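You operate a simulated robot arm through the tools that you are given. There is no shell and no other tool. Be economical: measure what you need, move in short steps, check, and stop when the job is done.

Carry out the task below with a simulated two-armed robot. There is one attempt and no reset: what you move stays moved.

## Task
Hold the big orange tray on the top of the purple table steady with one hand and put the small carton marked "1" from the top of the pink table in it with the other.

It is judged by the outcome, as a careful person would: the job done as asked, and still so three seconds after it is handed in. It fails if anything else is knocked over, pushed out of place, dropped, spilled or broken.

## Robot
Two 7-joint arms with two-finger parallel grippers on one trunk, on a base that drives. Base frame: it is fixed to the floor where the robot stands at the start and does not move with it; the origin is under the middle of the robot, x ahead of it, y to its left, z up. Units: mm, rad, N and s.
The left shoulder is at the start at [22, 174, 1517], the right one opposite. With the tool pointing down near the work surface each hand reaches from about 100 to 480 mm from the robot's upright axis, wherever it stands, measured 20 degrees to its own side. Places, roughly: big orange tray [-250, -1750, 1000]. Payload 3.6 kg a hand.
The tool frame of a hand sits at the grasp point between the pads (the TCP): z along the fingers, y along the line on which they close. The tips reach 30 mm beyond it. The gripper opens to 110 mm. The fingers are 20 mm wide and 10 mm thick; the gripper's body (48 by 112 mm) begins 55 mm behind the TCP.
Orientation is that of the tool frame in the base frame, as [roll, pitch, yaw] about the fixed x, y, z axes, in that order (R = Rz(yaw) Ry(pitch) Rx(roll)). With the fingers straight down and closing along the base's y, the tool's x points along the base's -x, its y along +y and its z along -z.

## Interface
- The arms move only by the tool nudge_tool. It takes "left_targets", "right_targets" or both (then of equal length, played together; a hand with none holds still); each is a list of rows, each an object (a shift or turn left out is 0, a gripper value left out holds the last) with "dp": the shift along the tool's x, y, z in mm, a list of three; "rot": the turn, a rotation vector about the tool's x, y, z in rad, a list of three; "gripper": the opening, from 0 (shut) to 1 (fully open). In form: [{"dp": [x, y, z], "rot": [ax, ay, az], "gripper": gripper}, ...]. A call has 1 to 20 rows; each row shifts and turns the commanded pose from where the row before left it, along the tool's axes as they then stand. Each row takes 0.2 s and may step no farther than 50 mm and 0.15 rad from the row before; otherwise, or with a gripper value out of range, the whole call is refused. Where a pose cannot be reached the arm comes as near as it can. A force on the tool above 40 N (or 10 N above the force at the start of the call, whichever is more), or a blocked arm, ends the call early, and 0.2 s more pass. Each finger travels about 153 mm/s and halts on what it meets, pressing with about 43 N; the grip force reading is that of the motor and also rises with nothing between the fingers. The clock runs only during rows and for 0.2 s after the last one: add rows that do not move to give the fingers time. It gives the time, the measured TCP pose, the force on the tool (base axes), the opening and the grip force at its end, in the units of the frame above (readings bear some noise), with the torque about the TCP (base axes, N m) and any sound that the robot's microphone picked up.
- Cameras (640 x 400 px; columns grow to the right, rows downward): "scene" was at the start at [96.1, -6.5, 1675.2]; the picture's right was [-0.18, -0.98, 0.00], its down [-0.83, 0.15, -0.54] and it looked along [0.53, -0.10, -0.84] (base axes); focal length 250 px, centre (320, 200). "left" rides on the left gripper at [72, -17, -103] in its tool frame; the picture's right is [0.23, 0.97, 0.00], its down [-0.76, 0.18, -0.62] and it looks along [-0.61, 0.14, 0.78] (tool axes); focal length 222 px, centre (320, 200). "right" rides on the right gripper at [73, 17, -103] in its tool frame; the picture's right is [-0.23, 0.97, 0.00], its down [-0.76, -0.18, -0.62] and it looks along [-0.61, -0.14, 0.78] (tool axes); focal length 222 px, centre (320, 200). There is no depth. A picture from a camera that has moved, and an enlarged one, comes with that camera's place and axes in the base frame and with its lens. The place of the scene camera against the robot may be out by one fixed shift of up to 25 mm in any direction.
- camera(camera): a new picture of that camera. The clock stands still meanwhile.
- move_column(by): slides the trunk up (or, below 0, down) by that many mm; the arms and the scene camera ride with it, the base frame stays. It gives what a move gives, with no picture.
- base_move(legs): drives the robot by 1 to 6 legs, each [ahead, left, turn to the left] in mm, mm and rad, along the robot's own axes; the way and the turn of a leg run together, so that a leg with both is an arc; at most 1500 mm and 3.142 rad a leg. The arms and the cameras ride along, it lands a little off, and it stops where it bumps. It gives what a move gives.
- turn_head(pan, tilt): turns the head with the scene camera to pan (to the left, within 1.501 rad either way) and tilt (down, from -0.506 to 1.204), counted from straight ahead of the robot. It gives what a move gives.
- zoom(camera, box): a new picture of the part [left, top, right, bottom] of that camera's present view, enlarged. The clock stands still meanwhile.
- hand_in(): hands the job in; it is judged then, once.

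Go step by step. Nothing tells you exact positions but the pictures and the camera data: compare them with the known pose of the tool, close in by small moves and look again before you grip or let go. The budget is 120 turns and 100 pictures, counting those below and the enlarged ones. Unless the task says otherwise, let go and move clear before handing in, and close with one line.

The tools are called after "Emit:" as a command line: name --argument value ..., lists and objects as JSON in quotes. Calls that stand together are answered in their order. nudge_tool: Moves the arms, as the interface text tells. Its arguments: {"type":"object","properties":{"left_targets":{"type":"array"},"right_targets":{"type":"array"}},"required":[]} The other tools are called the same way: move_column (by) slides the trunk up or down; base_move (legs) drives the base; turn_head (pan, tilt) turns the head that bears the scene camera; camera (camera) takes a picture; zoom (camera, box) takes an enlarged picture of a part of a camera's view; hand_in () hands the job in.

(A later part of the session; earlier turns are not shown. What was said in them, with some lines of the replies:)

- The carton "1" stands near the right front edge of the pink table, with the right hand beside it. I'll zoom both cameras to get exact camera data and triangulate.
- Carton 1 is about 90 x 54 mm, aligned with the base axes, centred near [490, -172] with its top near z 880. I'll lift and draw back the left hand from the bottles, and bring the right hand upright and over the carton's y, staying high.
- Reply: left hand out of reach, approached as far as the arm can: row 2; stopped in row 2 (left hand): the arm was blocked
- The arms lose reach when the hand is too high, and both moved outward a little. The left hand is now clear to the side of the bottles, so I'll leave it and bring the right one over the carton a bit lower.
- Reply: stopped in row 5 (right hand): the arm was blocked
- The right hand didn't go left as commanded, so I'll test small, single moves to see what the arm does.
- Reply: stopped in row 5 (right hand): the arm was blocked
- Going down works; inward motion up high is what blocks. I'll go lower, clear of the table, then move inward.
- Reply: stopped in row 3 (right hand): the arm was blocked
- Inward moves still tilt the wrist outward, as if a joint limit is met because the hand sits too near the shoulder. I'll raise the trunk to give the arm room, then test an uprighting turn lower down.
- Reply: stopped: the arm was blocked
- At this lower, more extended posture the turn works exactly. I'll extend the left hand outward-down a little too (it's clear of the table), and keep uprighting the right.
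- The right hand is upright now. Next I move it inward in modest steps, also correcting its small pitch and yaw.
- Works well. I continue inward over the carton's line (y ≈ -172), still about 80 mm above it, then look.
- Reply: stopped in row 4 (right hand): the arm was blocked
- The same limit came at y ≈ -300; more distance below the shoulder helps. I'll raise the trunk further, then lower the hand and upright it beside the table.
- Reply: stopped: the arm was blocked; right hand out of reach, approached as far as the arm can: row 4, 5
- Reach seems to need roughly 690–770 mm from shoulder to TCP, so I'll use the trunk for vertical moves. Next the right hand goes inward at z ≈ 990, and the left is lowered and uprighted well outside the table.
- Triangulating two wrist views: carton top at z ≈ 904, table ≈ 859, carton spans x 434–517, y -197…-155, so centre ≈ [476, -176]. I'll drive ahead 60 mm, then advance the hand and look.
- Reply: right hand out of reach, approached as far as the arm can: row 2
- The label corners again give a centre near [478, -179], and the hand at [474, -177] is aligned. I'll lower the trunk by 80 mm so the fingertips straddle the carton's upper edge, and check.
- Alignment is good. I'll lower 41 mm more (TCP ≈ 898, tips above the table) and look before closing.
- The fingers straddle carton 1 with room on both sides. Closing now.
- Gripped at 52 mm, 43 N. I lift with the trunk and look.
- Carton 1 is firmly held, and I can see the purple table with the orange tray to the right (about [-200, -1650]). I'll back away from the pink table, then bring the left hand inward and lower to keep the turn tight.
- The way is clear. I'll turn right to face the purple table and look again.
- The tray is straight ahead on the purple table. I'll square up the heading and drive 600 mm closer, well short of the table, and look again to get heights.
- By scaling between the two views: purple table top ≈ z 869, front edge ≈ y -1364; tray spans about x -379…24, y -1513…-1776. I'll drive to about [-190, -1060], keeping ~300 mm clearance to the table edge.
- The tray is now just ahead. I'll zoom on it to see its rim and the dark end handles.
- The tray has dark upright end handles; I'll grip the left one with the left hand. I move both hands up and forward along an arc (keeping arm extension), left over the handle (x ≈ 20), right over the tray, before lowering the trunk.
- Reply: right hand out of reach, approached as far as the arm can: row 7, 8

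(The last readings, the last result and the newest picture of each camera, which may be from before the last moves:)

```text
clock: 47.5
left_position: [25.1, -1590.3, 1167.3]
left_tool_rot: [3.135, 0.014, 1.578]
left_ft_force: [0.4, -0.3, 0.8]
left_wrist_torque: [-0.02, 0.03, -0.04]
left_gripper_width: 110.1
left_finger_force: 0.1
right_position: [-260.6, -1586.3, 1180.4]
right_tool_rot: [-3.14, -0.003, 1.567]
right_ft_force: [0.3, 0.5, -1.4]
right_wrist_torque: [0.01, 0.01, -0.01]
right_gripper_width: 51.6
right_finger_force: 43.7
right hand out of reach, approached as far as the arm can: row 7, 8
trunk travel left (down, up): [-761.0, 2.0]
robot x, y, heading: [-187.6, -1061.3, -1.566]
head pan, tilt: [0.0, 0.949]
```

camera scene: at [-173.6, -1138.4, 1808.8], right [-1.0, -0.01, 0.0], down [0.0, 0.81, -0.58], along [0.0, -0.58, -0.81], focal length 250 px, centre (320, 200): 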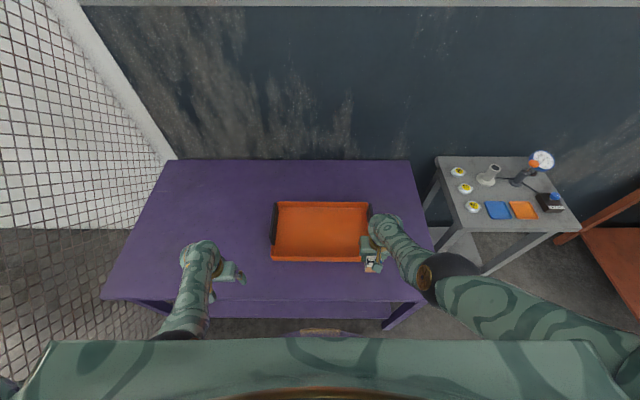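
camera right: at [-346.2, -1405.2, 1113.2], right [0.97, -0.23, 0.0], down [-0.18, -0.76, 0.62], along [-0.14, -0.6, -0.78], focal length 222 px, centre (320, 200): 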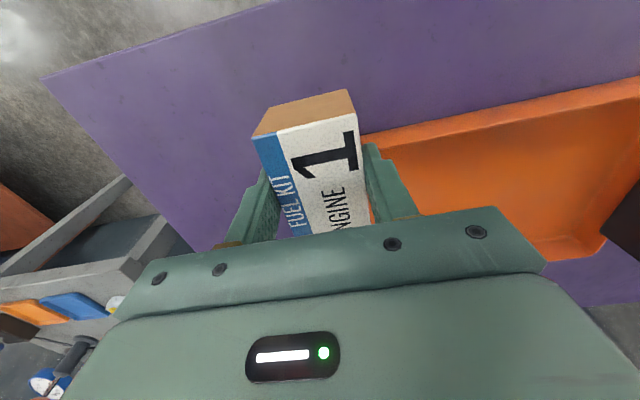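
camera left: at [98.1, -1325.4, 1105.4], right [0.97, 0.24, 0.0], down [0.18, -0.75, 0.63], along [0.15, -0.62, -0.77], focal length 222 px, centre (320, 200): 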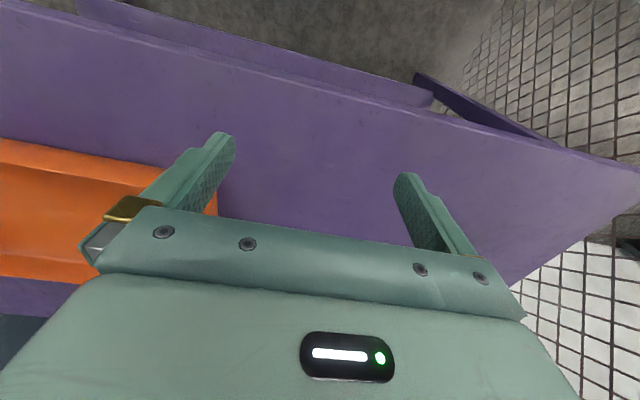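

Both hands are over the tray area. I'll lower the trunk 120 mm and look from both hand cameras.

Emit:
move_column --by -120

Emit:
camera --camera "left"

Emit:
camera --camera "right"

Emit:
camera --camera "scene"

```text
clock: 49.0
left_position: [25.3, -1591.0, 1045.3]
left_tool_rot: [3.134, 0.013, 1.58]
left_ft_force: [0.6, 0.7, -0.2]
left_wrist_torque: [0.02, -0.05, 0.02]
left_gripper_width: 109.9
left_finger_force: 0.0
right_position: [-260.8, -1587.7, 1062.5]
right_tool_rot: [-3.14, -0.003, 1.566]
right_ft_force: [0.7, 0.7, -1.0]
right_wrist_torque: [0.01, 0.01, -0.03]
right_gripper_width: 51.9
right_finger_force: 43.3
trunk travel left (down, up): [-641.0, 122.0]
robot x, y, heading: [-189.2, -1065.4, -1.561]
head pan, tilt: [0.0, 0.949]
```

```text
69 pictures are left
camera left: at [4.9, -1518.2, 1147.9], right [0.97, 0.24, 0.0], down [0.18, -0.75, 0.63], along [0.15, -0.62, -0.77], focal length 222 px, centre (320, 200)
```

left: 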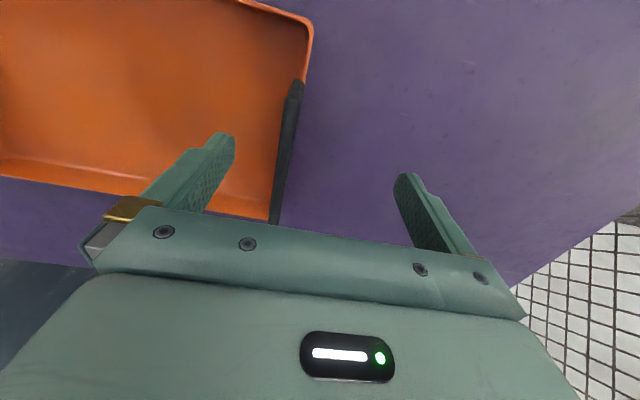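

```text
68 pictures are left
camera right: at [-242.3, -1516.8, 1165.4], right [0.97, -0.23, 0.0], down [-0.18, -0.76, 0.62], along [-0.15, -0.6, -0.78], focal length 222 px, centre (320, 200)
```

right: 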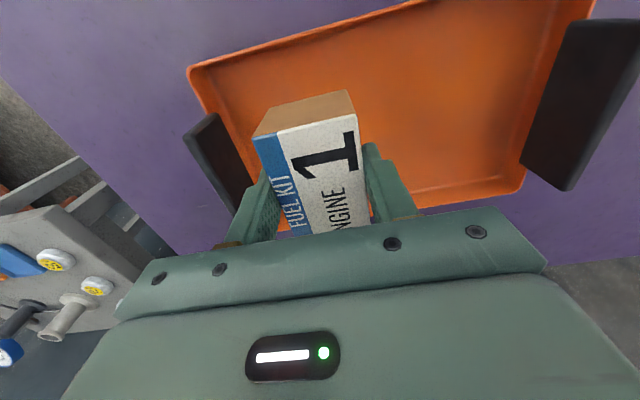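

```text
67 pictures are left
camera scene: at [-173.6, -1139.0, 1689.1], right [-1.0, -0.01, 0.0], down [0.0, 0.81, -0.58], along [0.0, -0.58, -0.81], focal length 250 px, centre (320, 200)
```

scene: 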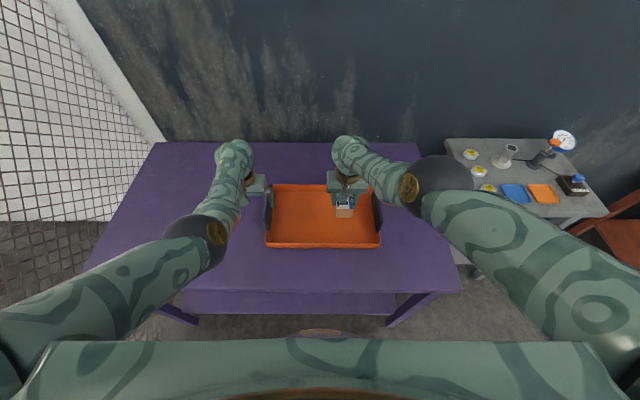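

Left handle slab: x ≈ -5, y -1565…-1730, top z ≈ 945; the right one is at x ≈ -359. I'll centre the left hand on x = -5, shift the right a little inward, and lower the trunk 60 mm for a closer look.

Emit:
nudge_tool --left_targets '[{"dp": [-7, -15, 0]}, {"dp": [-8, -15, 0]}, {}]' --right_targets '[{"dp": [5, 8, 0]}, {"dp": [5, 8, 0]}, {}]'

Emit:
move_column --by -60

Emit:
camera --camera "left"

Emit:
camera --camera "right"

Emit:
zoom --camera "scene" --box '[230, 150, 420, 270]'

```text
clock: 49.8
left_position: [-6.2, -1604.8, 1043.9]
left_tool_rot: [3.134, 0.014, 1.58]
left_ft_force: [0.1, -0.9, -0.6]
left_wrist_torque: [-0.03, 0.01, -0.02]
left_gripper_width: 109.9
left_finger_force: 0.2
right_position: [-243.7, -1581.6, 1059.6]
right_tool_rot: [-3.138, -0.004, 1.567]
right_ft_force: [0.2, -0.6, -1.9]
right_wrist_torque: [0.03, 0.0, -0.01]
right_gripper_width: 51.6
right_finger_force: 43.7
trunk travel left (down, up): [-641.0, 122.0]
robot x, y, heading: [-191.6, -1058.6, -1.566]
head pan, tilt: [0.0, 0.949]
```

```text
clock: 50.8
left_position: [-4.4, -1604.5, 984.6]
left_tool_rot: [3.135, 0.013, 1.578]
left_ft_force: [-0.1, -0.4, -0.5]
left_wrist_torque: [0.0, 0.02, -0.02]
left_gripper_width: 109.9
left_finger_force: 0.1
right_position: [-242.6, -1581.5, 996.2]
right_tool_rot: [-3.139, -0.01, 1.568]
right_ft_force: [-0.1, -0.3, -0.9]
right_wrist_torque: [0.0, -0.02, 0.04]
right_gripper_width: 51.7
right_finger_force: 43.2
trunk travel left (down, up): [-581.0, 182.0]
robot x, y, heading: [-188.4, -1063.9, -1.566]
head pan, tilt: [0.0, 0.949]
```

```text
66 pictures are left
camera left: at [-25.0, -1533.4, 1088.1], right [0.97, 0.24, 0.0], down [0.18, -0.75, 0.64], along [0.15, -0.62, -0.77], focal length 222 px, centre (320, 200)
```

left: 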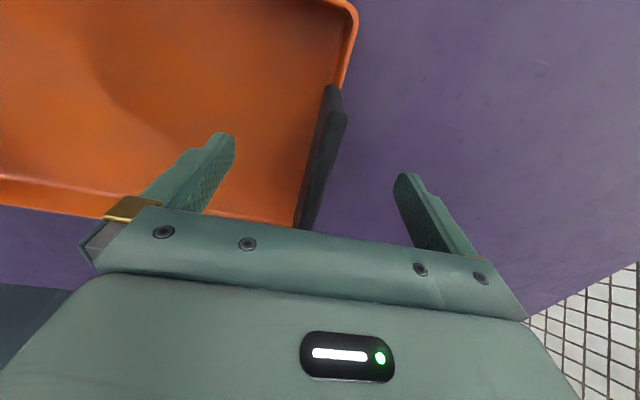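

```text
65 pictures are left
camera right: at [-225.5, -1509.7, 1101.2], right [0.97, -0.23, -0.01], down [-0.18, -0.77, 0.62], along [-0.15, -0.6, -0.79], focal length 222 px, centre (320, 200)
```

right: 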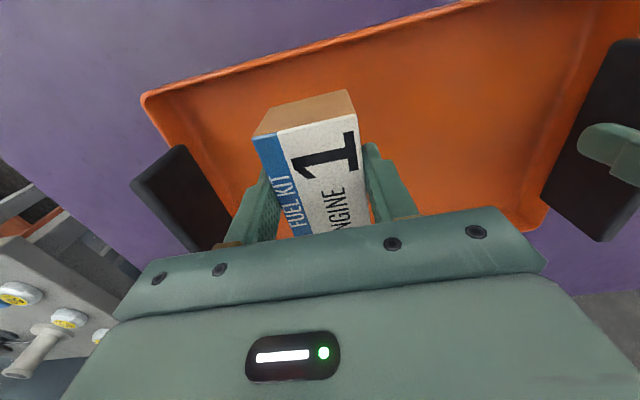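

```text
3.33 times, centred on (325, 210) of scene
camera zoom: at [-173.6, -1141.6, 1629.0], right [-1.0, -0.01, 0.0], down [0.0, 0.81, -0.58], along [0.0, -0.58, -0.81], focal length 834 px, centre (303, 167)
```

zoom: 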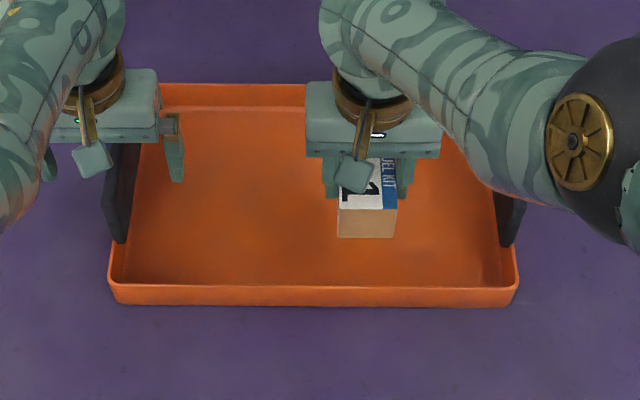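

The left fingers straddle the handle; its top centre is about 5 mm toward +x. I correct, lower by 46 mm, and check.

Emit:
nudge_tool --left_targets '[{"dp": [0, 5, 0]}, {}]'

Emit:
move_column --by -46

Emit:
camera --camera "left"

Emit:
camera --camera "right"

```text
clock: 51.4
left_position: [-0.9, -1605.8, 985.5]
left_tool_rot: [3.134, 0.014, 1.579]
left_ft_force: [-1.2, -0.4, 0.4]
left_wrist_torque: [-0.01, 0.02, 0.03]
left_gripper_width: 110.2
left_finger_force: 0.0
right_position: [-243.1, -1581.0, 997.8]
right_tool_rot: [-3.139, -0.012, 1.567]
right_ft_force: [-0.2, -0.1, -1.9]
right_wrist_torque: [-0.01, -0.01, 0.05]
right_gripper_width: 51.8
right_finger_force: 43.7
trunk travel left (down, up): [-581.0, 182.0]
robot x, y, heading: [-189.8, -1056.1, -1.565]
head pan, tilt: [0.0, 0.949]
```

```text
clock: 52.3
left_position: [0.1, -1605.2, 939.9]
left_tool_rot: [3.136, 0.015, 1.58]
left_ft_force: [0.4, -0.4, 1.2]
left_wrist_torque: [-0.01, -0.01, -0.03]
left_gripper_width: 109.9
left_finger_force: 0.0
right_position: [-243.9, -1582.4, 948.6]
right_tool_rot: [-3.137, -0.016, 1.565]
right_ft_force: [0.8, 0.4, -1.9]
right_wrist_torque: [0.01, 0.01, 0.03]
right_gripper_width: 51.6
right_finger_force: 42.7
trunk travel left (down, up): [-535.0, 228.0]
robot x, y, heading: [-190.9, -1061.3, -1.567]
head pan, tilt: [0.0, 0.949]
```

```text
63 pictures are left
camera left: at [-19.9, -1533.3, 1042.1], right [0.97, 0.24, 0.0], down [0.18, -0.75, 0.64], along [0.15, -0.62, -0.77], focal length 222 px, centre (320, 200)
```

left: 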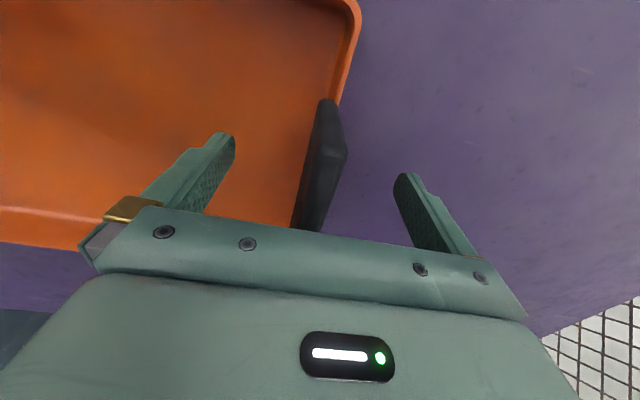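

```text
62 pictures are left
camera right: at [-225.0, -1511.0, 1053.5], right [0.97, -0.23, -0.01], down [-0.18, -0.77, 0.61], along [-0.15, -0.59, -0.79], focal length 222 px, centre (320, 200)
```

right: 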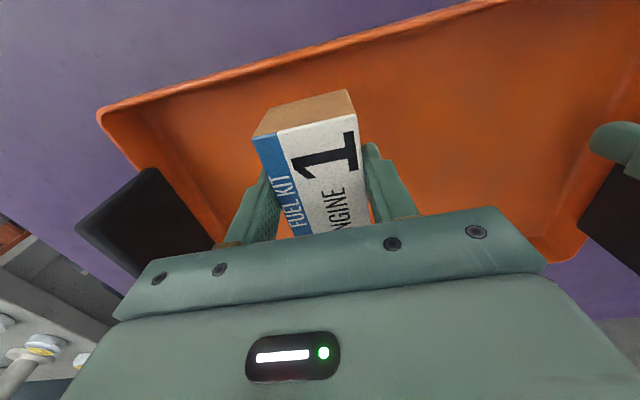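

Emit:
zoom --camera "left" --box '[220, 80, 420, 240]'

```text
2.50 times, centred on (320, 160) of left
camera zoom: at [-19.9, -1533.3, 1042.1], right [0.97, 0.24, 0.0], down [0.18, -0.75, 0.64], along [0.15, -0.62, -0.77], focal length 555 px, centre (320, 300)
```

zoom: 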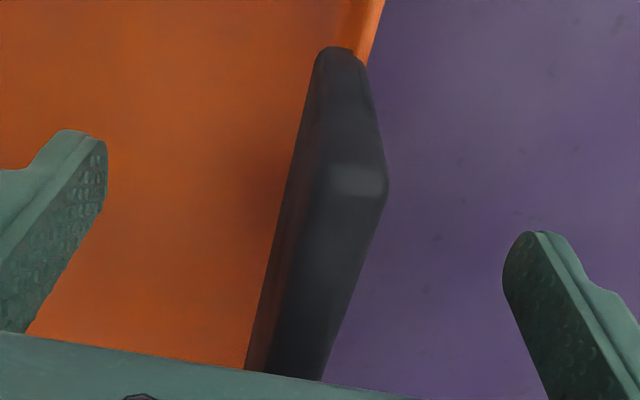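

The handle (about 12 mm thick, centre x ≈ -2) is centred between the fingers. I'll close the left gripper gradually.

Emit:
nudge_tool --left_targets '[{"dp": [0, -1.5, 0], "gripper": 0.6}, {"gripper": 0.35}, {"gripper": 0.25}, {"gripper": 0.2}, {}]'

Emit:
zoom --camera "left" --box '[220, 80, 420, 240]'

```text
clock: 53.5
left_position: [-1.2, -1606.7, 939.4]
left_tool_rot: [3.135, 0.015, 1.579]
left_ft_force: [-0.1, 0.0, 0.5]
left_wrist_torque: [0.02, 0.01, 0.04]
left_gripper_width: 22.2
left_finger_force: 0.1
right_position: [-243.1, -1581.2, 947.6]
right_tool_rot: [-3.137, -0.017, 1.568]
right_ft_force: [-0.3, -1.0, -1.5]
right_wrist_torque: [0.01, 0.01, 0.0]
right_gripper_width: 51.9
right_finger_force: 43.0
trunk travel left (down, up): [-535.0, 228.0]
robot x, y, heading: [-190.3, -1060.0, -1.566]
head pan, tilt: [0.0, 0.949]
```

```text
2.50 times, centred on (320, 160) of left
camera zoom: at [-21.3, -1533.3, 1041.3], right [0.97, 0.24, 0.0], down [0.18, -0.75, 0.63], along [0.15, -0.62, -0.77], focal length 555 px, centre (320, 300)
```

zoom: 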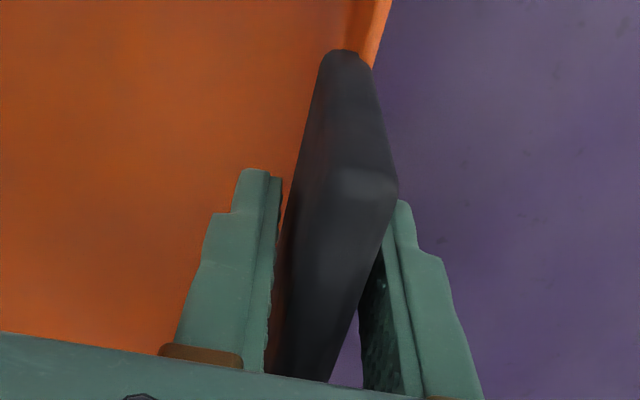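

Emit:
nudge_tool --left_targets '[{"dp": [0, -1.5, 0], "gripper": 0.16}, {"gripper": 0.12}, {"gripper": 0.08}, {"gripper": 0.04}, {}, {}]'

Emit:
camera --camera "left"

Emit:
camera --camera "scene"

```text
clock: 54.9
left_position: [-2.4, -1605.2, 938.8]
left_tool_rot: [3.138, 0.015, 1.58]
left_ft_force: [1.3, 3.4, 1.3]
left_wrist_torque: [-0.37, 1.63, -0.78]
left_gripper_width: 11.8
left_finger_force: 42.5
right_position: [-242.9, -1581.4, 948.6]
right_tool_rot: [-3.138, -0.015, 1.568]
right_ft_force: [0.0, 0.4, -0.5]
right_wrist_torque: [0.0, -0.01, 0.0]
right_gripper_width: 51.5
right_finger_force: 42.5
trunk travel left (down, up): [-535.0, 228.0]
robot x, y, heading: [-187.9, -1058.8, -1.569]
head pan, tilt: [0.0, 0.949]
```

```text
59 pictures are left
camera left: at [-23.2, -1532.7, 1041.7], right [0.97, 0.24, 0.0], down [0.18, -0.75, 0.63], along [0.15, -0.62, -0.77], focal length 222 px, centre (320, 200)
```

left: 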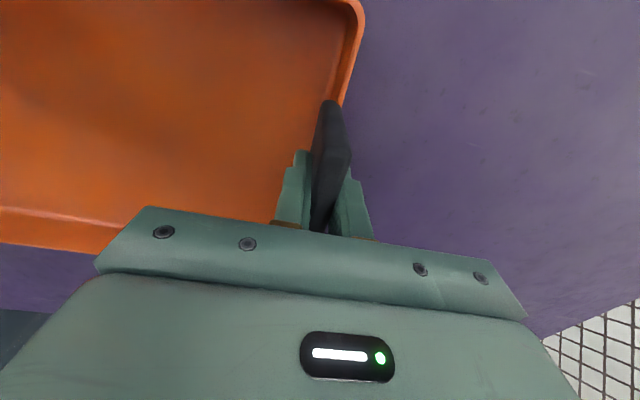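

```text
58 pictures are left
camera scene: at [-173.0, -1145.2, 1582.7], right [-1.0, -0.01, 0.0], down [0.0, 0.81, -0.58], along [0.0, -0.58, -0.81], focal length 250 px, centre (320, 200)
```

scene: 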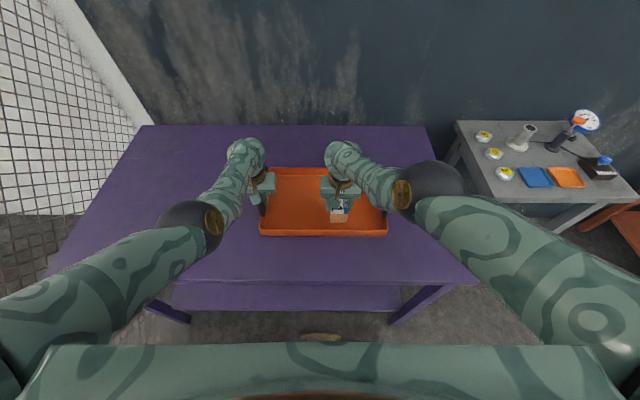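

The tray's left handle is held (12 mm, 43 N). Now I lower the carton gently with the right arm in small steps, watching the force.

Emit:
nudge_tool --right_targets '[{"dp": [2, 0, 4]}, {"dp": [2, 0, 4]}, {"dp": [2, 0, 4]}, {"dp": [2, 0, 4]}, {}]'

Emit:
zoom --camera "scene" --box '[250, 150, 400, 250]'

```text
clock: 56.1
left_position: [-2.5, -1604.4, 939.8]
left_tool_rot: [3.136, 0.014, 1.582]
left_ft_force: [0.1, 3.3, 1.0]
left_wrist_torque: [0.1, 1.62, -0.84]
left_gripper_width: 12.1
left_finger_force: 42.8
right_position: [-243.4, -1573.0, 932.0]
right_tool_rot: [-3.139, -0.015, 1.567]
right_ft_force: [-0.3, 0.1, -1.5]
right_wrist_torque: [0.0, -0.02, -0.04]
right_gripper_width: 51.6
right_finger_force: 43.0
trunk travel left (down, up): [-535.0, 228.0]
robot x, y, heading: [-186.1, -1059.9, -1.561]
head pan, tilt: [0.0, 0.949]
```

```text
4.00 times, centred on (325, 200) of scene
camera zoom: at [-173.3, -1145.3, 1582.7], right [-1.0, -0.01, 0.0], down [0.0, 0.81, -0.58], along [0.0, -0.58, -0.81], focal length 1000 px, centre (300, 200)
```

zoom: 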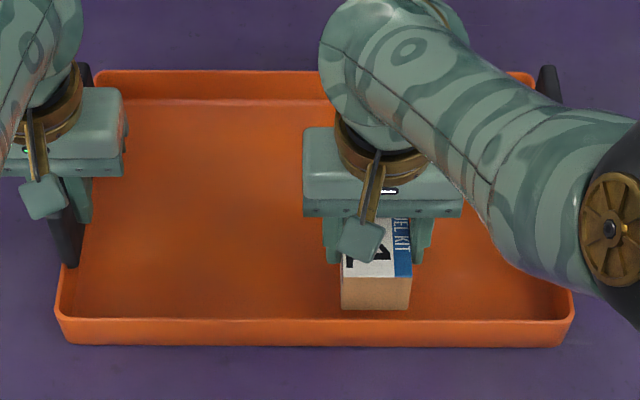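

Emit:
nudge_tool --right_targets '[{"dp": [0, 0, 3]}, {"dp": [0, 0, 3]}, {"dp": [0, 0, 3]}, {"dp": [0, 0, 3]}, {}]'

```text
clock: 57.3
left_position: [-3.6, -1604.6, 938.7]
left_tool_rot: [3.136, 0.014, 1.581]
left_ft_force: [0.0, 2.0, 0.1]
left_wrist_torque: [0.09, 1.57, -0.8]
left_gripper_width: 12.0
left_finger_force: 43.5
right_position: [-248.8, -1569.5, 921.9]
right_tool_rot: [-3.138, -0.016, 1.568]
right_ft_force: [-0.1, 1.2, -2.3]
right_wrist_torque: [0.03, -0.01, 0.0]
right_gripper_width: 51.7
right_finger_force: 42.7
right hand out of reach, approached as far as the arm can: row 2
trunk travel left (down, up): [-535.0, 228.0]
robot x, y, heading: [-190.6, -1055.4, -1.57]
head pan, tilt: [0.0, 0.949]
```

The right arm is at its reach limit here, with the carton just above the tray floor. I'll release the handle briefly, raise/advance the right hand, lower the trunk 22 mm (fingers still straddling the handle), and re-grip.

Emit:
nudge_tool --right_targets '[{"dp": [-4, 2, -8]}, {"dp": [-4, 2, -8]}, {"dp": [-4, 1, -8]}, {"dp": [-2, 0, 0]}, {}]' --left_targets '[{"gripper": 0.12}, {"gripper": 0.2}, {"gripper": 0.35}, {"gripper": 0.4}, {}]'

Emit:
move_column --by -22

Emit:
zoom --camera "left" --box '[220, 80, 420, 240]'

Emit:
camera --camera "right"

```text
clock: 58.5
left_position: [-3.8, -1605.1, 938.7]
left_tool_rot: [3.134, 0.012, 1.58]
left_ft_force: [0.2, 0.3, 0.5]
left_wrist_torque: [0.0, -0.02, -0.02]
left_gripper_width: 44.1
left_finger_force: 0.0
right_position: [-245.3, -1583.3, 947.7]
right_tool_rot: [-3.14, -0.015, 1.567]
right_ft_force: [-0.2, -0.2, -1.5]
right_wrist_torque: [0.04, 0.03, -0.01]
right_gripper_width: 51.5
right_finger_force: 42.9
right hand out of reach, approached as far as the arm can: row 1
trunk travel left (down, up): [-535.0, 228.0]
robot x, y, heading: [-186.8, -1058.9, -1.571]
head pan, tilt: [0.0, 0.949]
```

```text
clock: 59.1
left_position: [-2.8, -1605.4, 917.7]
left_tool_rot: [3.136, 0.014, 1.577]
left_ft_force: [0.5, -0.8, 0.0]
left_wrist_torque: [0.04, -0.01, -0.02]
left_gripper_width: 44.2
left_finger_force: 0.0
right_position: [-244.0, -1581.1, 925.3]
right_tool_rot: [-3.137, -0.016, 1.569]
right_ft_force: [-0.3, 0.0, -2.2]
right_wrist_torque: [0.0, 0.0, 0.04]
right_gripper_width: 51.8
right_finger_force: 42.6
trunk travel left (down, up): [-513.0, 250.0]
robot x, y, heading: [-188.1, -1061.2, -1.566]
head pan, tilt: [0.0, 0.949]
```

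```text
2.50 times, centred on (320, 160) of left
camera zoom: at [-23.1, -1533.0, 1019.9], right [0.97, 0.24, 0.0], down [0.18, -0.75, 0.63], along [0.15, -0.62, -0.77], focal length 555 px, centre (320, 300)
```

zoom: 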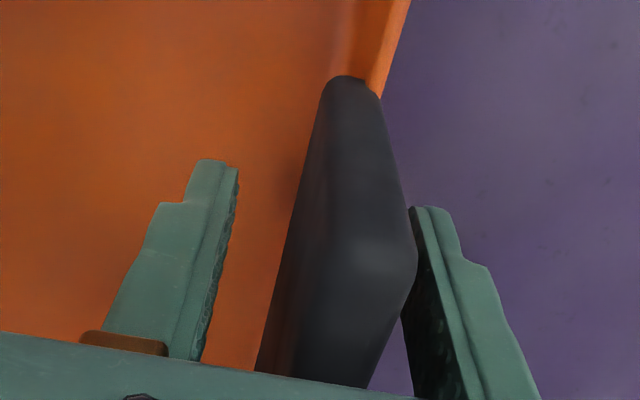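

```text
55 pictures are left
camera right: at [-226.1, -1512.2, 1029.8], right [0.97, -0.23, -0.01], down [-0.18, -0.77, 0.61], along [-0.15, -0.59, -0.79], focal length 222 px, centre (320, 200)
```

right: 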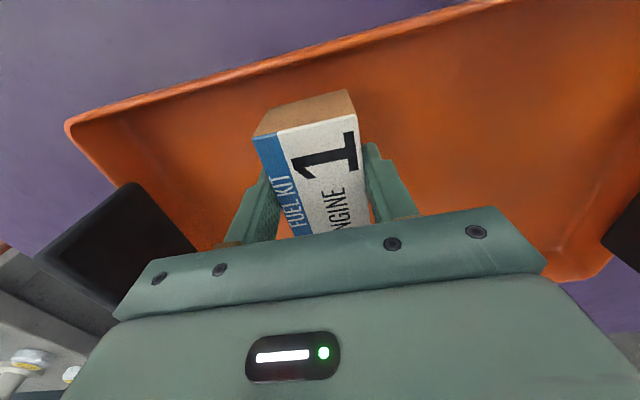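

The tray didn't move. I'll raise the left hand to its former grip height on the handle and re-grip.

Emit:
nudge_tool --left_targets '[{"dp": [0, 0, -10]}, {"dp": [0, 1, -9], "gripper": 0.25}, {"gripper": 0.18}, {"gripper": 0.12}, {"gripper": 0.08}, {"gripper": 0.04}, {}, {}]'

Emit:
nudge_tool --right_targets '[{"dp": [0, 0, 3]}, {"dp": [0, 0, 3]}, {"dp": [0, 0, 3]}, {}]'

```text
clock: 61.0
left_position: [-2.3, -1605.5, 935.5]
left_tool_rot: [3.137, 0.014, 1.58]
left_ft_force: [-3.2, 0.5, -0.2]
left_wrist_torque: [-0.07, 1.73, -0.81]
left_gripper_width: 12.0
left_finger_force: 43.0
right_position: [-245.3, -1582.0, 924.8]
right_tool_rot: [-3.138, -0.014, 1.566]
right_ft_force: [-0.1, 0.7, -1.4]
right_wrist_torque: [-0.01, 0.02, 0.0]
right_gripper_width: 51.5
right_finger_force: 43.1
trunk travel left (down, up): [-513.0, 250.0]
robot x, y, heading: [-185.3, -1056.6, -1.57]
head pan, tilt: [0.0, 0.949]
```

```text
clock: 62.0
left_position: [-3.6, -1605.2, 936.2]
left_tool_rot: [3.138, 0.015, 1.58]
left_ft_force: [-2.6, 1.7, 0.3]
left_wrist_torque: [0.01, 1.73, -0.78]
left_gripper_width: 12.3
left_finger_force: 43.2
right_position: [-245.4, -1581.1, 917.4]
right_tool_rot: [-3.138, -0.015, 1.568]
right_ft_force: [-0.3, -0.1, -1.0]
right_wrist_torque: [0.01, 0.04, 0.02]
right_gripper_width: 51.6
right_finger_force: 42.6
trunk travel left (down, up): [-513.0, 250.0]
robot x, y, heading: [-192.2, -1061.0, -1.568]
head pan, tilt: [0.0, 0.949]
```

Emit:
nudge_tool --right_targets '[{"dp": [0, 0, 2]}, {"dp": [0, 0, 2]}, {"dp": [0, 0, 2]}, {}]'

Emit:
zoom --camera "scene" --box '[250, 140, 400, 240]'

```text
clock: 63.0
left_position: [-1.9, -1606.1, 936.5]
left_tool_rot: [3.135, 0.014, 1.579]
left_ft_force: [-2.3, 2.7, -0.1]
left_wrist_torque: [0.09, 1.69, -0.79]
left_gripper_width: 12.2
left_finger_force: 43.2
right_position: [-246.5, -1579.2, 914.8]
right_tool_rot: [-3.138, -0.017, 1.566]
right_ft_force: [-0.6, 0.2, -1.8]
right_wrist_torque: [0.0, 0.0, 0.0]
right_gripper_width: 51.5
right_finger_force: 43.1
right hand out of reach, approached as far as the arm can: row 1
trunk travel left (down, up): [-513.0, 250.0]
robot x, y, heading: [-189.6, -1058.2, -1.566]
head pan, tilt: [0.0, 0.949]
```

```text
4.00 times, centred on (325, 190) of scene
camera zoom: at [-173.6, -1148.2, 1560.6], right [-1.0, -0.01, 0.0], down [0.0, 0.81, -0.58], along [0.0, -0.58, -0.81], focal length 1000 px, centre (300, 240)
```

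zoom: 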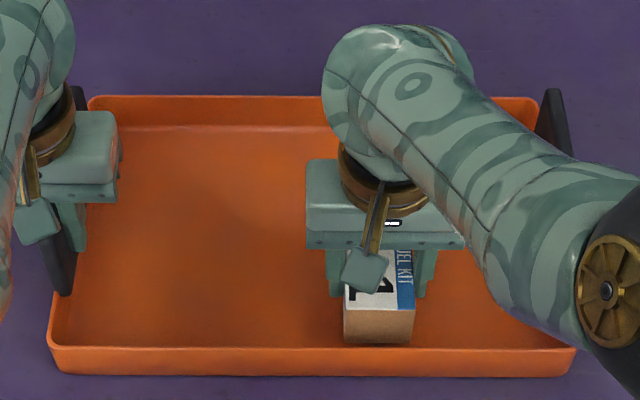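

Still no contact; I'll continue down with a tiny pull back to stay within reach.

Emit:
nudge_tool --right_targets '[{"dp": [2, 0, 2]}, {"dp": [1.5, 0, 2]}, {"dp": [1.5, 0, 2]}, {"dp": [1, 0, 2]}, {}]'

```text
clock: 64.2
left_position: [-2.8, -1606.4, 935.9]
left_tool_rot: [3.136, 0.014, 1.579]
left_ft_force: [-1.2, 1.5, -0.1]
left_wrist_torque: [0.05, 1.66, -0.78]
left_gripper_width: 12.2
left_finger_force: 43.4
right_position: [-245.4, -1574.1, 905.6]
right_tool_rot: [-3.138, -0.017, 1.567]
right_ft_force: [-0.2, -0.3, -0.8]
right_wrist_torque: [-0.01, -0.02, -0.03]
right_gripper_width: 51.6
right_finger_force: 43.4
trunk travel left (down, up): [-513.0, 250.0]
robot x, y, heading: [-188.6, -1057.5, -1.559]
head pan, tilt: [0.0, 0.949]
```

Emit:
zoom --camera "scene" --box '[310, 180, 380, 240]'

Emit:
camera --camera "right"

Emit:
camera --camera "left"

```text
6.67 times, centred on (345, 210) of scene
camera zoom: at [-173.5, -1148.2, 1560.6], right [-1.0, -0.01, 0.0], down [0.0, 0.81, -0.58], along [0.0, -0.58, -0.81], focal length 1667 px, centre (153, 133)
```

zoom: 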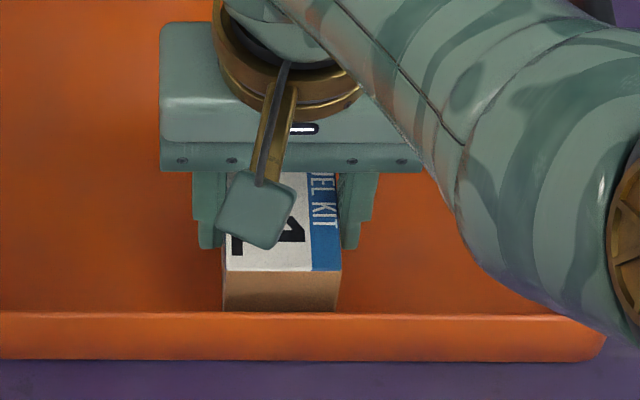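

```text
52 pictures are left
camera right: at [-226.5, -1503.5, 1010.5], right [0.97, -0.23, -0.01], down [-0.18, -0.77, 0.61], along [-0.15, -0.59, -0.79], focal length 222 px, centre (320, 200)
```

right: 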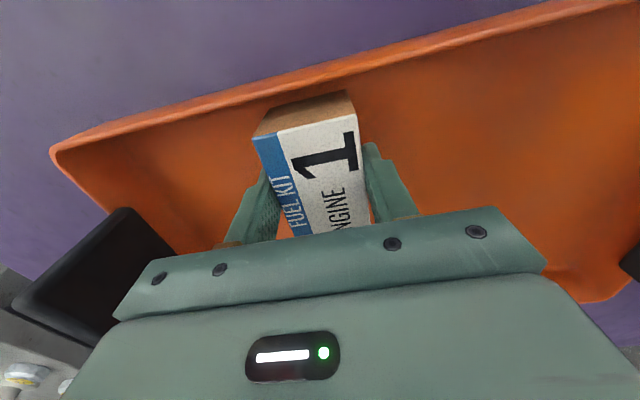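

```text
51 pictures are left
camera left: at [-22.3, -1533.1, 1039.1], right [0.97, 0.24, 0.0], down [0.18, -0.75, 0.63], along [0.15, -0.62, -0.77], focal length 222 px, centre (320, 200)
```

left: 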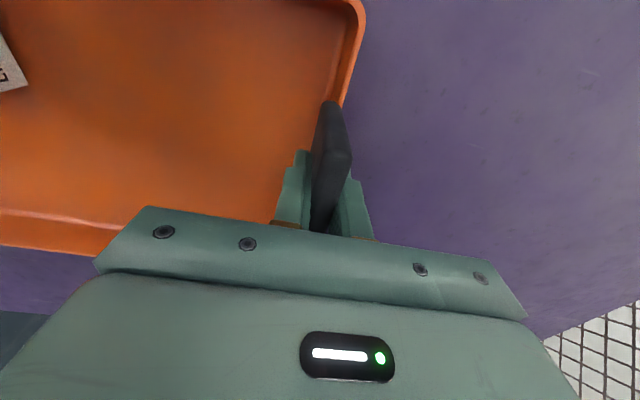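

The carton is inside the tray just behind the front wall, seemingly a few mm above the floor. I continue in 2 mm steps watching force.

Emit:
nudge_tool --right_targets '[{"dp": [0, 0, 2]}, {"dp": [0.5, 0, 2]}, {"dp": [0.5, 0, 2]}, {}]'

```text
clock: 65.2
left_position: [-3.1, -1604.3, 935.5]
left_tool_rot: [3.138, 0.013, 1.58]
left_ft_force: [-2.1, 1.2, -0.3]
left_wrist_torque: [-0.25, 1.67, -0.7]
left_gripper_width: 11.7
left_finger_force: 43.1
right_position: [-246.3, -1573.2, 903.9]
right_tool_rot: [-3.138, -0.011, 1.568]
right_ft_force: [-1.2, 0.4, 8.2]
right_wrist_torque: [-0.44, -0.23, -0.02]
right_gripper_width: 51.8
right_finger_force: 42.8
right hand out of reach, approached as far as the arm can: row 2
trunk travel left (down, up): [-513.0, 250.0]
robot x, y, heading: [-189.7, -1058.1, -1.571]
head pan, tilt: [0.0, 0.949]
```

Contact with the tray floor is confirmed (about 8–9 N upward, z no longer dropping). I open the right gripper slowly and check.

Emit:
nudge_tool --right_targets '[{"gripper": 0.5}, {"gripper": 0.55}, {"gripper": 0.65}, {"gripper": 0.75}, {}]'

Emit:
camera --camera "right"

```text
clock: 66.3
left_position: [-1.8, -1605.3, 936.6]
left_tool_rot: [3.136, 0.013, 1.578]
left_ft_force: [-0.3, 1.5, -0.5]
left_wrist_torque: [0.08, 1.64, -0.79]
left_gripper_width: 12.1
left_finger_force: 42.7
right_position: [-247.4, -1572.8, 902.9]
right_tool_rot: [-3.138, -0.016, 1.566]
right_ft_force: [-0.6, 0.5, 0.3]
right_wrist_torque: [-0.02, 0.01, -0.02]
right_gripper_width: 82.6
right_finger_force: 0.0
trunk travel left (down, up): [-513.0, 250.0]
robot x, y, heading: [-187.9, -1059.3, -1.566]
head pan, tilt: [0.0, 0.949]
```

```text
50 pictures are left
camera right: at [-228.1, -1502.2, 1007.4], right [0.97, -0.23, -0.01], down [-0.18, -0.77, 0.61], along [-0.15, -0.59, -0.79], focal length 222 px, centre (320, 200)
```

right: 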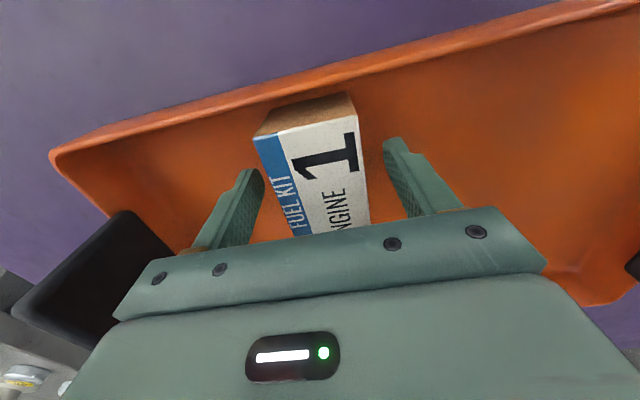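

Carton 1 rests upright in the tray, free of the fingers. I raise the right hand straight up while the left still holds the tray.

Emit:
nudge_tool --right_targets '[{"dp": [0, 0, -10]}, {"dp": [0, 0, -15]}, {"dp": [0, 0, -20]}, {"dp": [0, 0, -20]}, {"dp": [0, 0, -20]}, {"dp": [0, 0, -15]}, {}]'

Emit:
camera --camera "right"

```text
clock: 68.0
left_position: [-2.3, -1605.3, 935.6]
left_tool_rot: [3.136, 0.015, 1.578]
left_ft_force: [0.5, 2.4, 0.3]
left_wrist_torque: [-0.03, 1.67, -0.79]
left_gripper_width: 11.8
left_finger_force: 43.3
right_position: [-258.3, -1585.8, 1013.2]
right_tool_rot: [-3.128, 0.011, 1.548]
right_ft_force: [0.9, -0.1, -0.7]
right_wrist_torque: [0.01, 0.01, -0.03]
right_gripper_width: 82.4
right_finger_force: 0.0
trunk travel left (down, up): [-513.0, 250.0]
robot x, y, heading: [-189.5, -1059.8, -1.569]
head pan, tilt: [0.0, 0.949]
```

```text
49 pictures are left
camera right: at [-237.9, -1514.2, 1116.4], right [0.97, -0.25, -0.01], down [-0.18, -0.75, 0.63], along [-0.17, -0.61, -0.77], focal length 222 px, centre (320, 200)
```

right: 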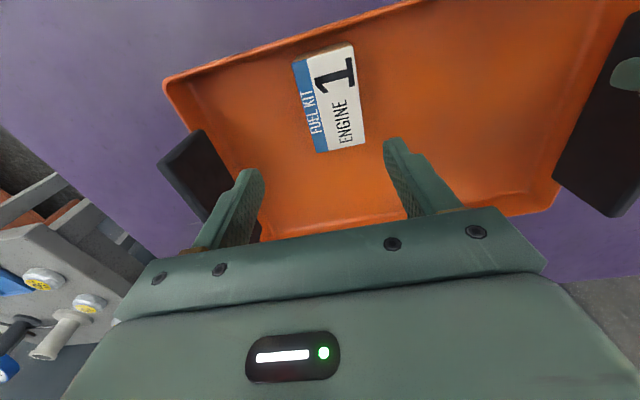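

The carton lies flat and steady in the tray. Now I release the handle gently with the left hand, then raise the trunk to lift both hands clear.

Emit:
nudge_tool --left_targets '[{"gripper": 0.12}, {"gripper": 0.2}, {"gripper": 0.4}, {"gripper": 0.7}, {"gripper": 0.8}, {}]'

Emit:
move_column --by 120

Emit:
camera --camera "scene"

```text
clock: 69.3
left_position: [-1.7, -1604.7, 936.4]
left_tool_rot: [3.135, 0.014, 1.579]
left_ft_force: [0.7, -0.6, 0.3]
left_wrist_torque: [-0.02, -0.01, 0.02]
left_gripper_width: 88.0
left_finger_force: 0.0
right_position: [-262.6, -1584.0, 1008.2]
right_tool_rot: [-3.119, 0.001, 1.551]
right_ft_force: [0.1, 0.1, 0.8]
right_wrist_torque: [-0.01, -0.02, 0.0]
right_gripper_width: 82.4
right_finger_force: 0.0
trunk travel left (down, up): [-513.0, 250.0]
robot x, y, heading: [-189.5, -1060.2, -1.566]
head pan, tilt: [0.0, 0.949]
```

```text
clock: 70.8
left_position: [-1.8, -1605.5, 1055.7]
left_tool_rot: [3.134, 0.014, 1.578]
left_ft_force: [0.1, 0.5, -0.1]
left_wrist_torque: [0.02, -0.03, 0.0]
left_gripper_width: 88.1
left_finger_force: 0.0
right_position: [-263.7, -1577.4, 1117.9]
right_tool_rot: [-3.119, -0.016, 1.548]
right_ft_force: [0.0, -0.3, 0.0]
right_wrist_torque: [0.02, 0.01, -0.05]
right_gripper_width: 82.4
right_finger_force: 0.1
trunk travel left (down, up): [-633.0, 130.0]
robot x, y, heading: [-190.3, -1060.6, -1.563]
head pan, tilt: [0.0, 0.949]
```

```text
48 pictures are left
camera scene: at [-173.5, -1139.2, 1680.9], right [-1.0, -0.01, 0.0], down [0.0, 0.81, -0.58], along [0.0, -0.58, -0.81], focal length 250 px, centre (320, 200)
```

scene: 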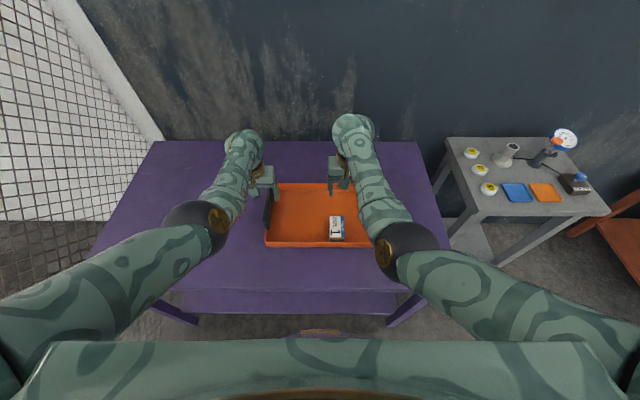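

The tray is in its original place with carton 1 inside, and both hands are well above it. I back the robot away a little to be clear, then hand in.

Emit:
base_move --legs '[[-250, 0, 0]]'

Emit:
camera --camera "scene"

```text
clock: 72.7
left_position: [-5.3, -1357.4, 1057.3]
left_tool_rot: [3.136, 0.015, 1.575]
left_ft_force: [0.2, 0.5, -0.4]
left_wrist_torque: [0.02, 0.03, 0.03]
left_gripper_width: 88.0
left_finger_force: 0.0
right_position: [-263.5, -1330.6, 1122.7]
right_tool_rot: [-3.121, -0.007, 1.545]
right_ft_force: [-1.0, -0.2, -0.7]
right_wrist_torque: [-0.02, 0.04, -0.04]
right_gripper_width: 82.2
right_finger_force: 0.1
trunk travel left (down, up): [-633.0, 130.0]
robot x, y, heading: [-192.8, -811.9, -1.567]
head pan, tilt: [0.0, 0.949]
```

```text
47 pictures are left
camera scene: at [-174.7, -889.5, 1681.0], right [-1.0, 0.0, 0.0], down [0.0, 0.81, -0.58], along [0.0, -0.58, -0.81], focal length 250 px, centre (320, 200)
```

scene: 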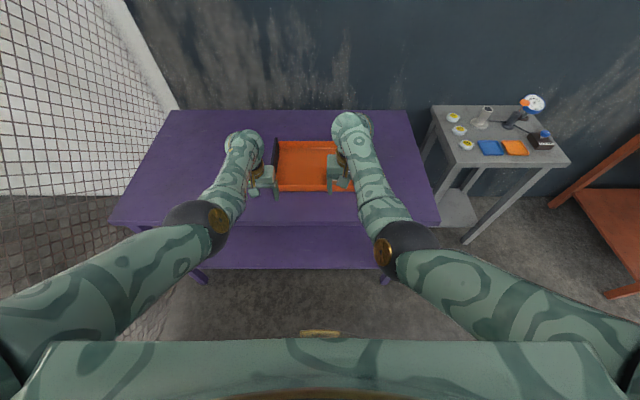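

All clear and undisturbed; the carton stands in the tray (hidden here behind the right hand, which is well away from it). Handing in.

Emit:
hand_in

```text
The job is handed in.
```

Carton "1" is in the orange tray on the purple table. The left hand held the tray by its left handle while the right hand lowered the carton in. I let go of the handle once during the lowering to gain reach and gripped it again before the carton touched down. Both hands are clear, and I saw nothing else knocked over or moved.
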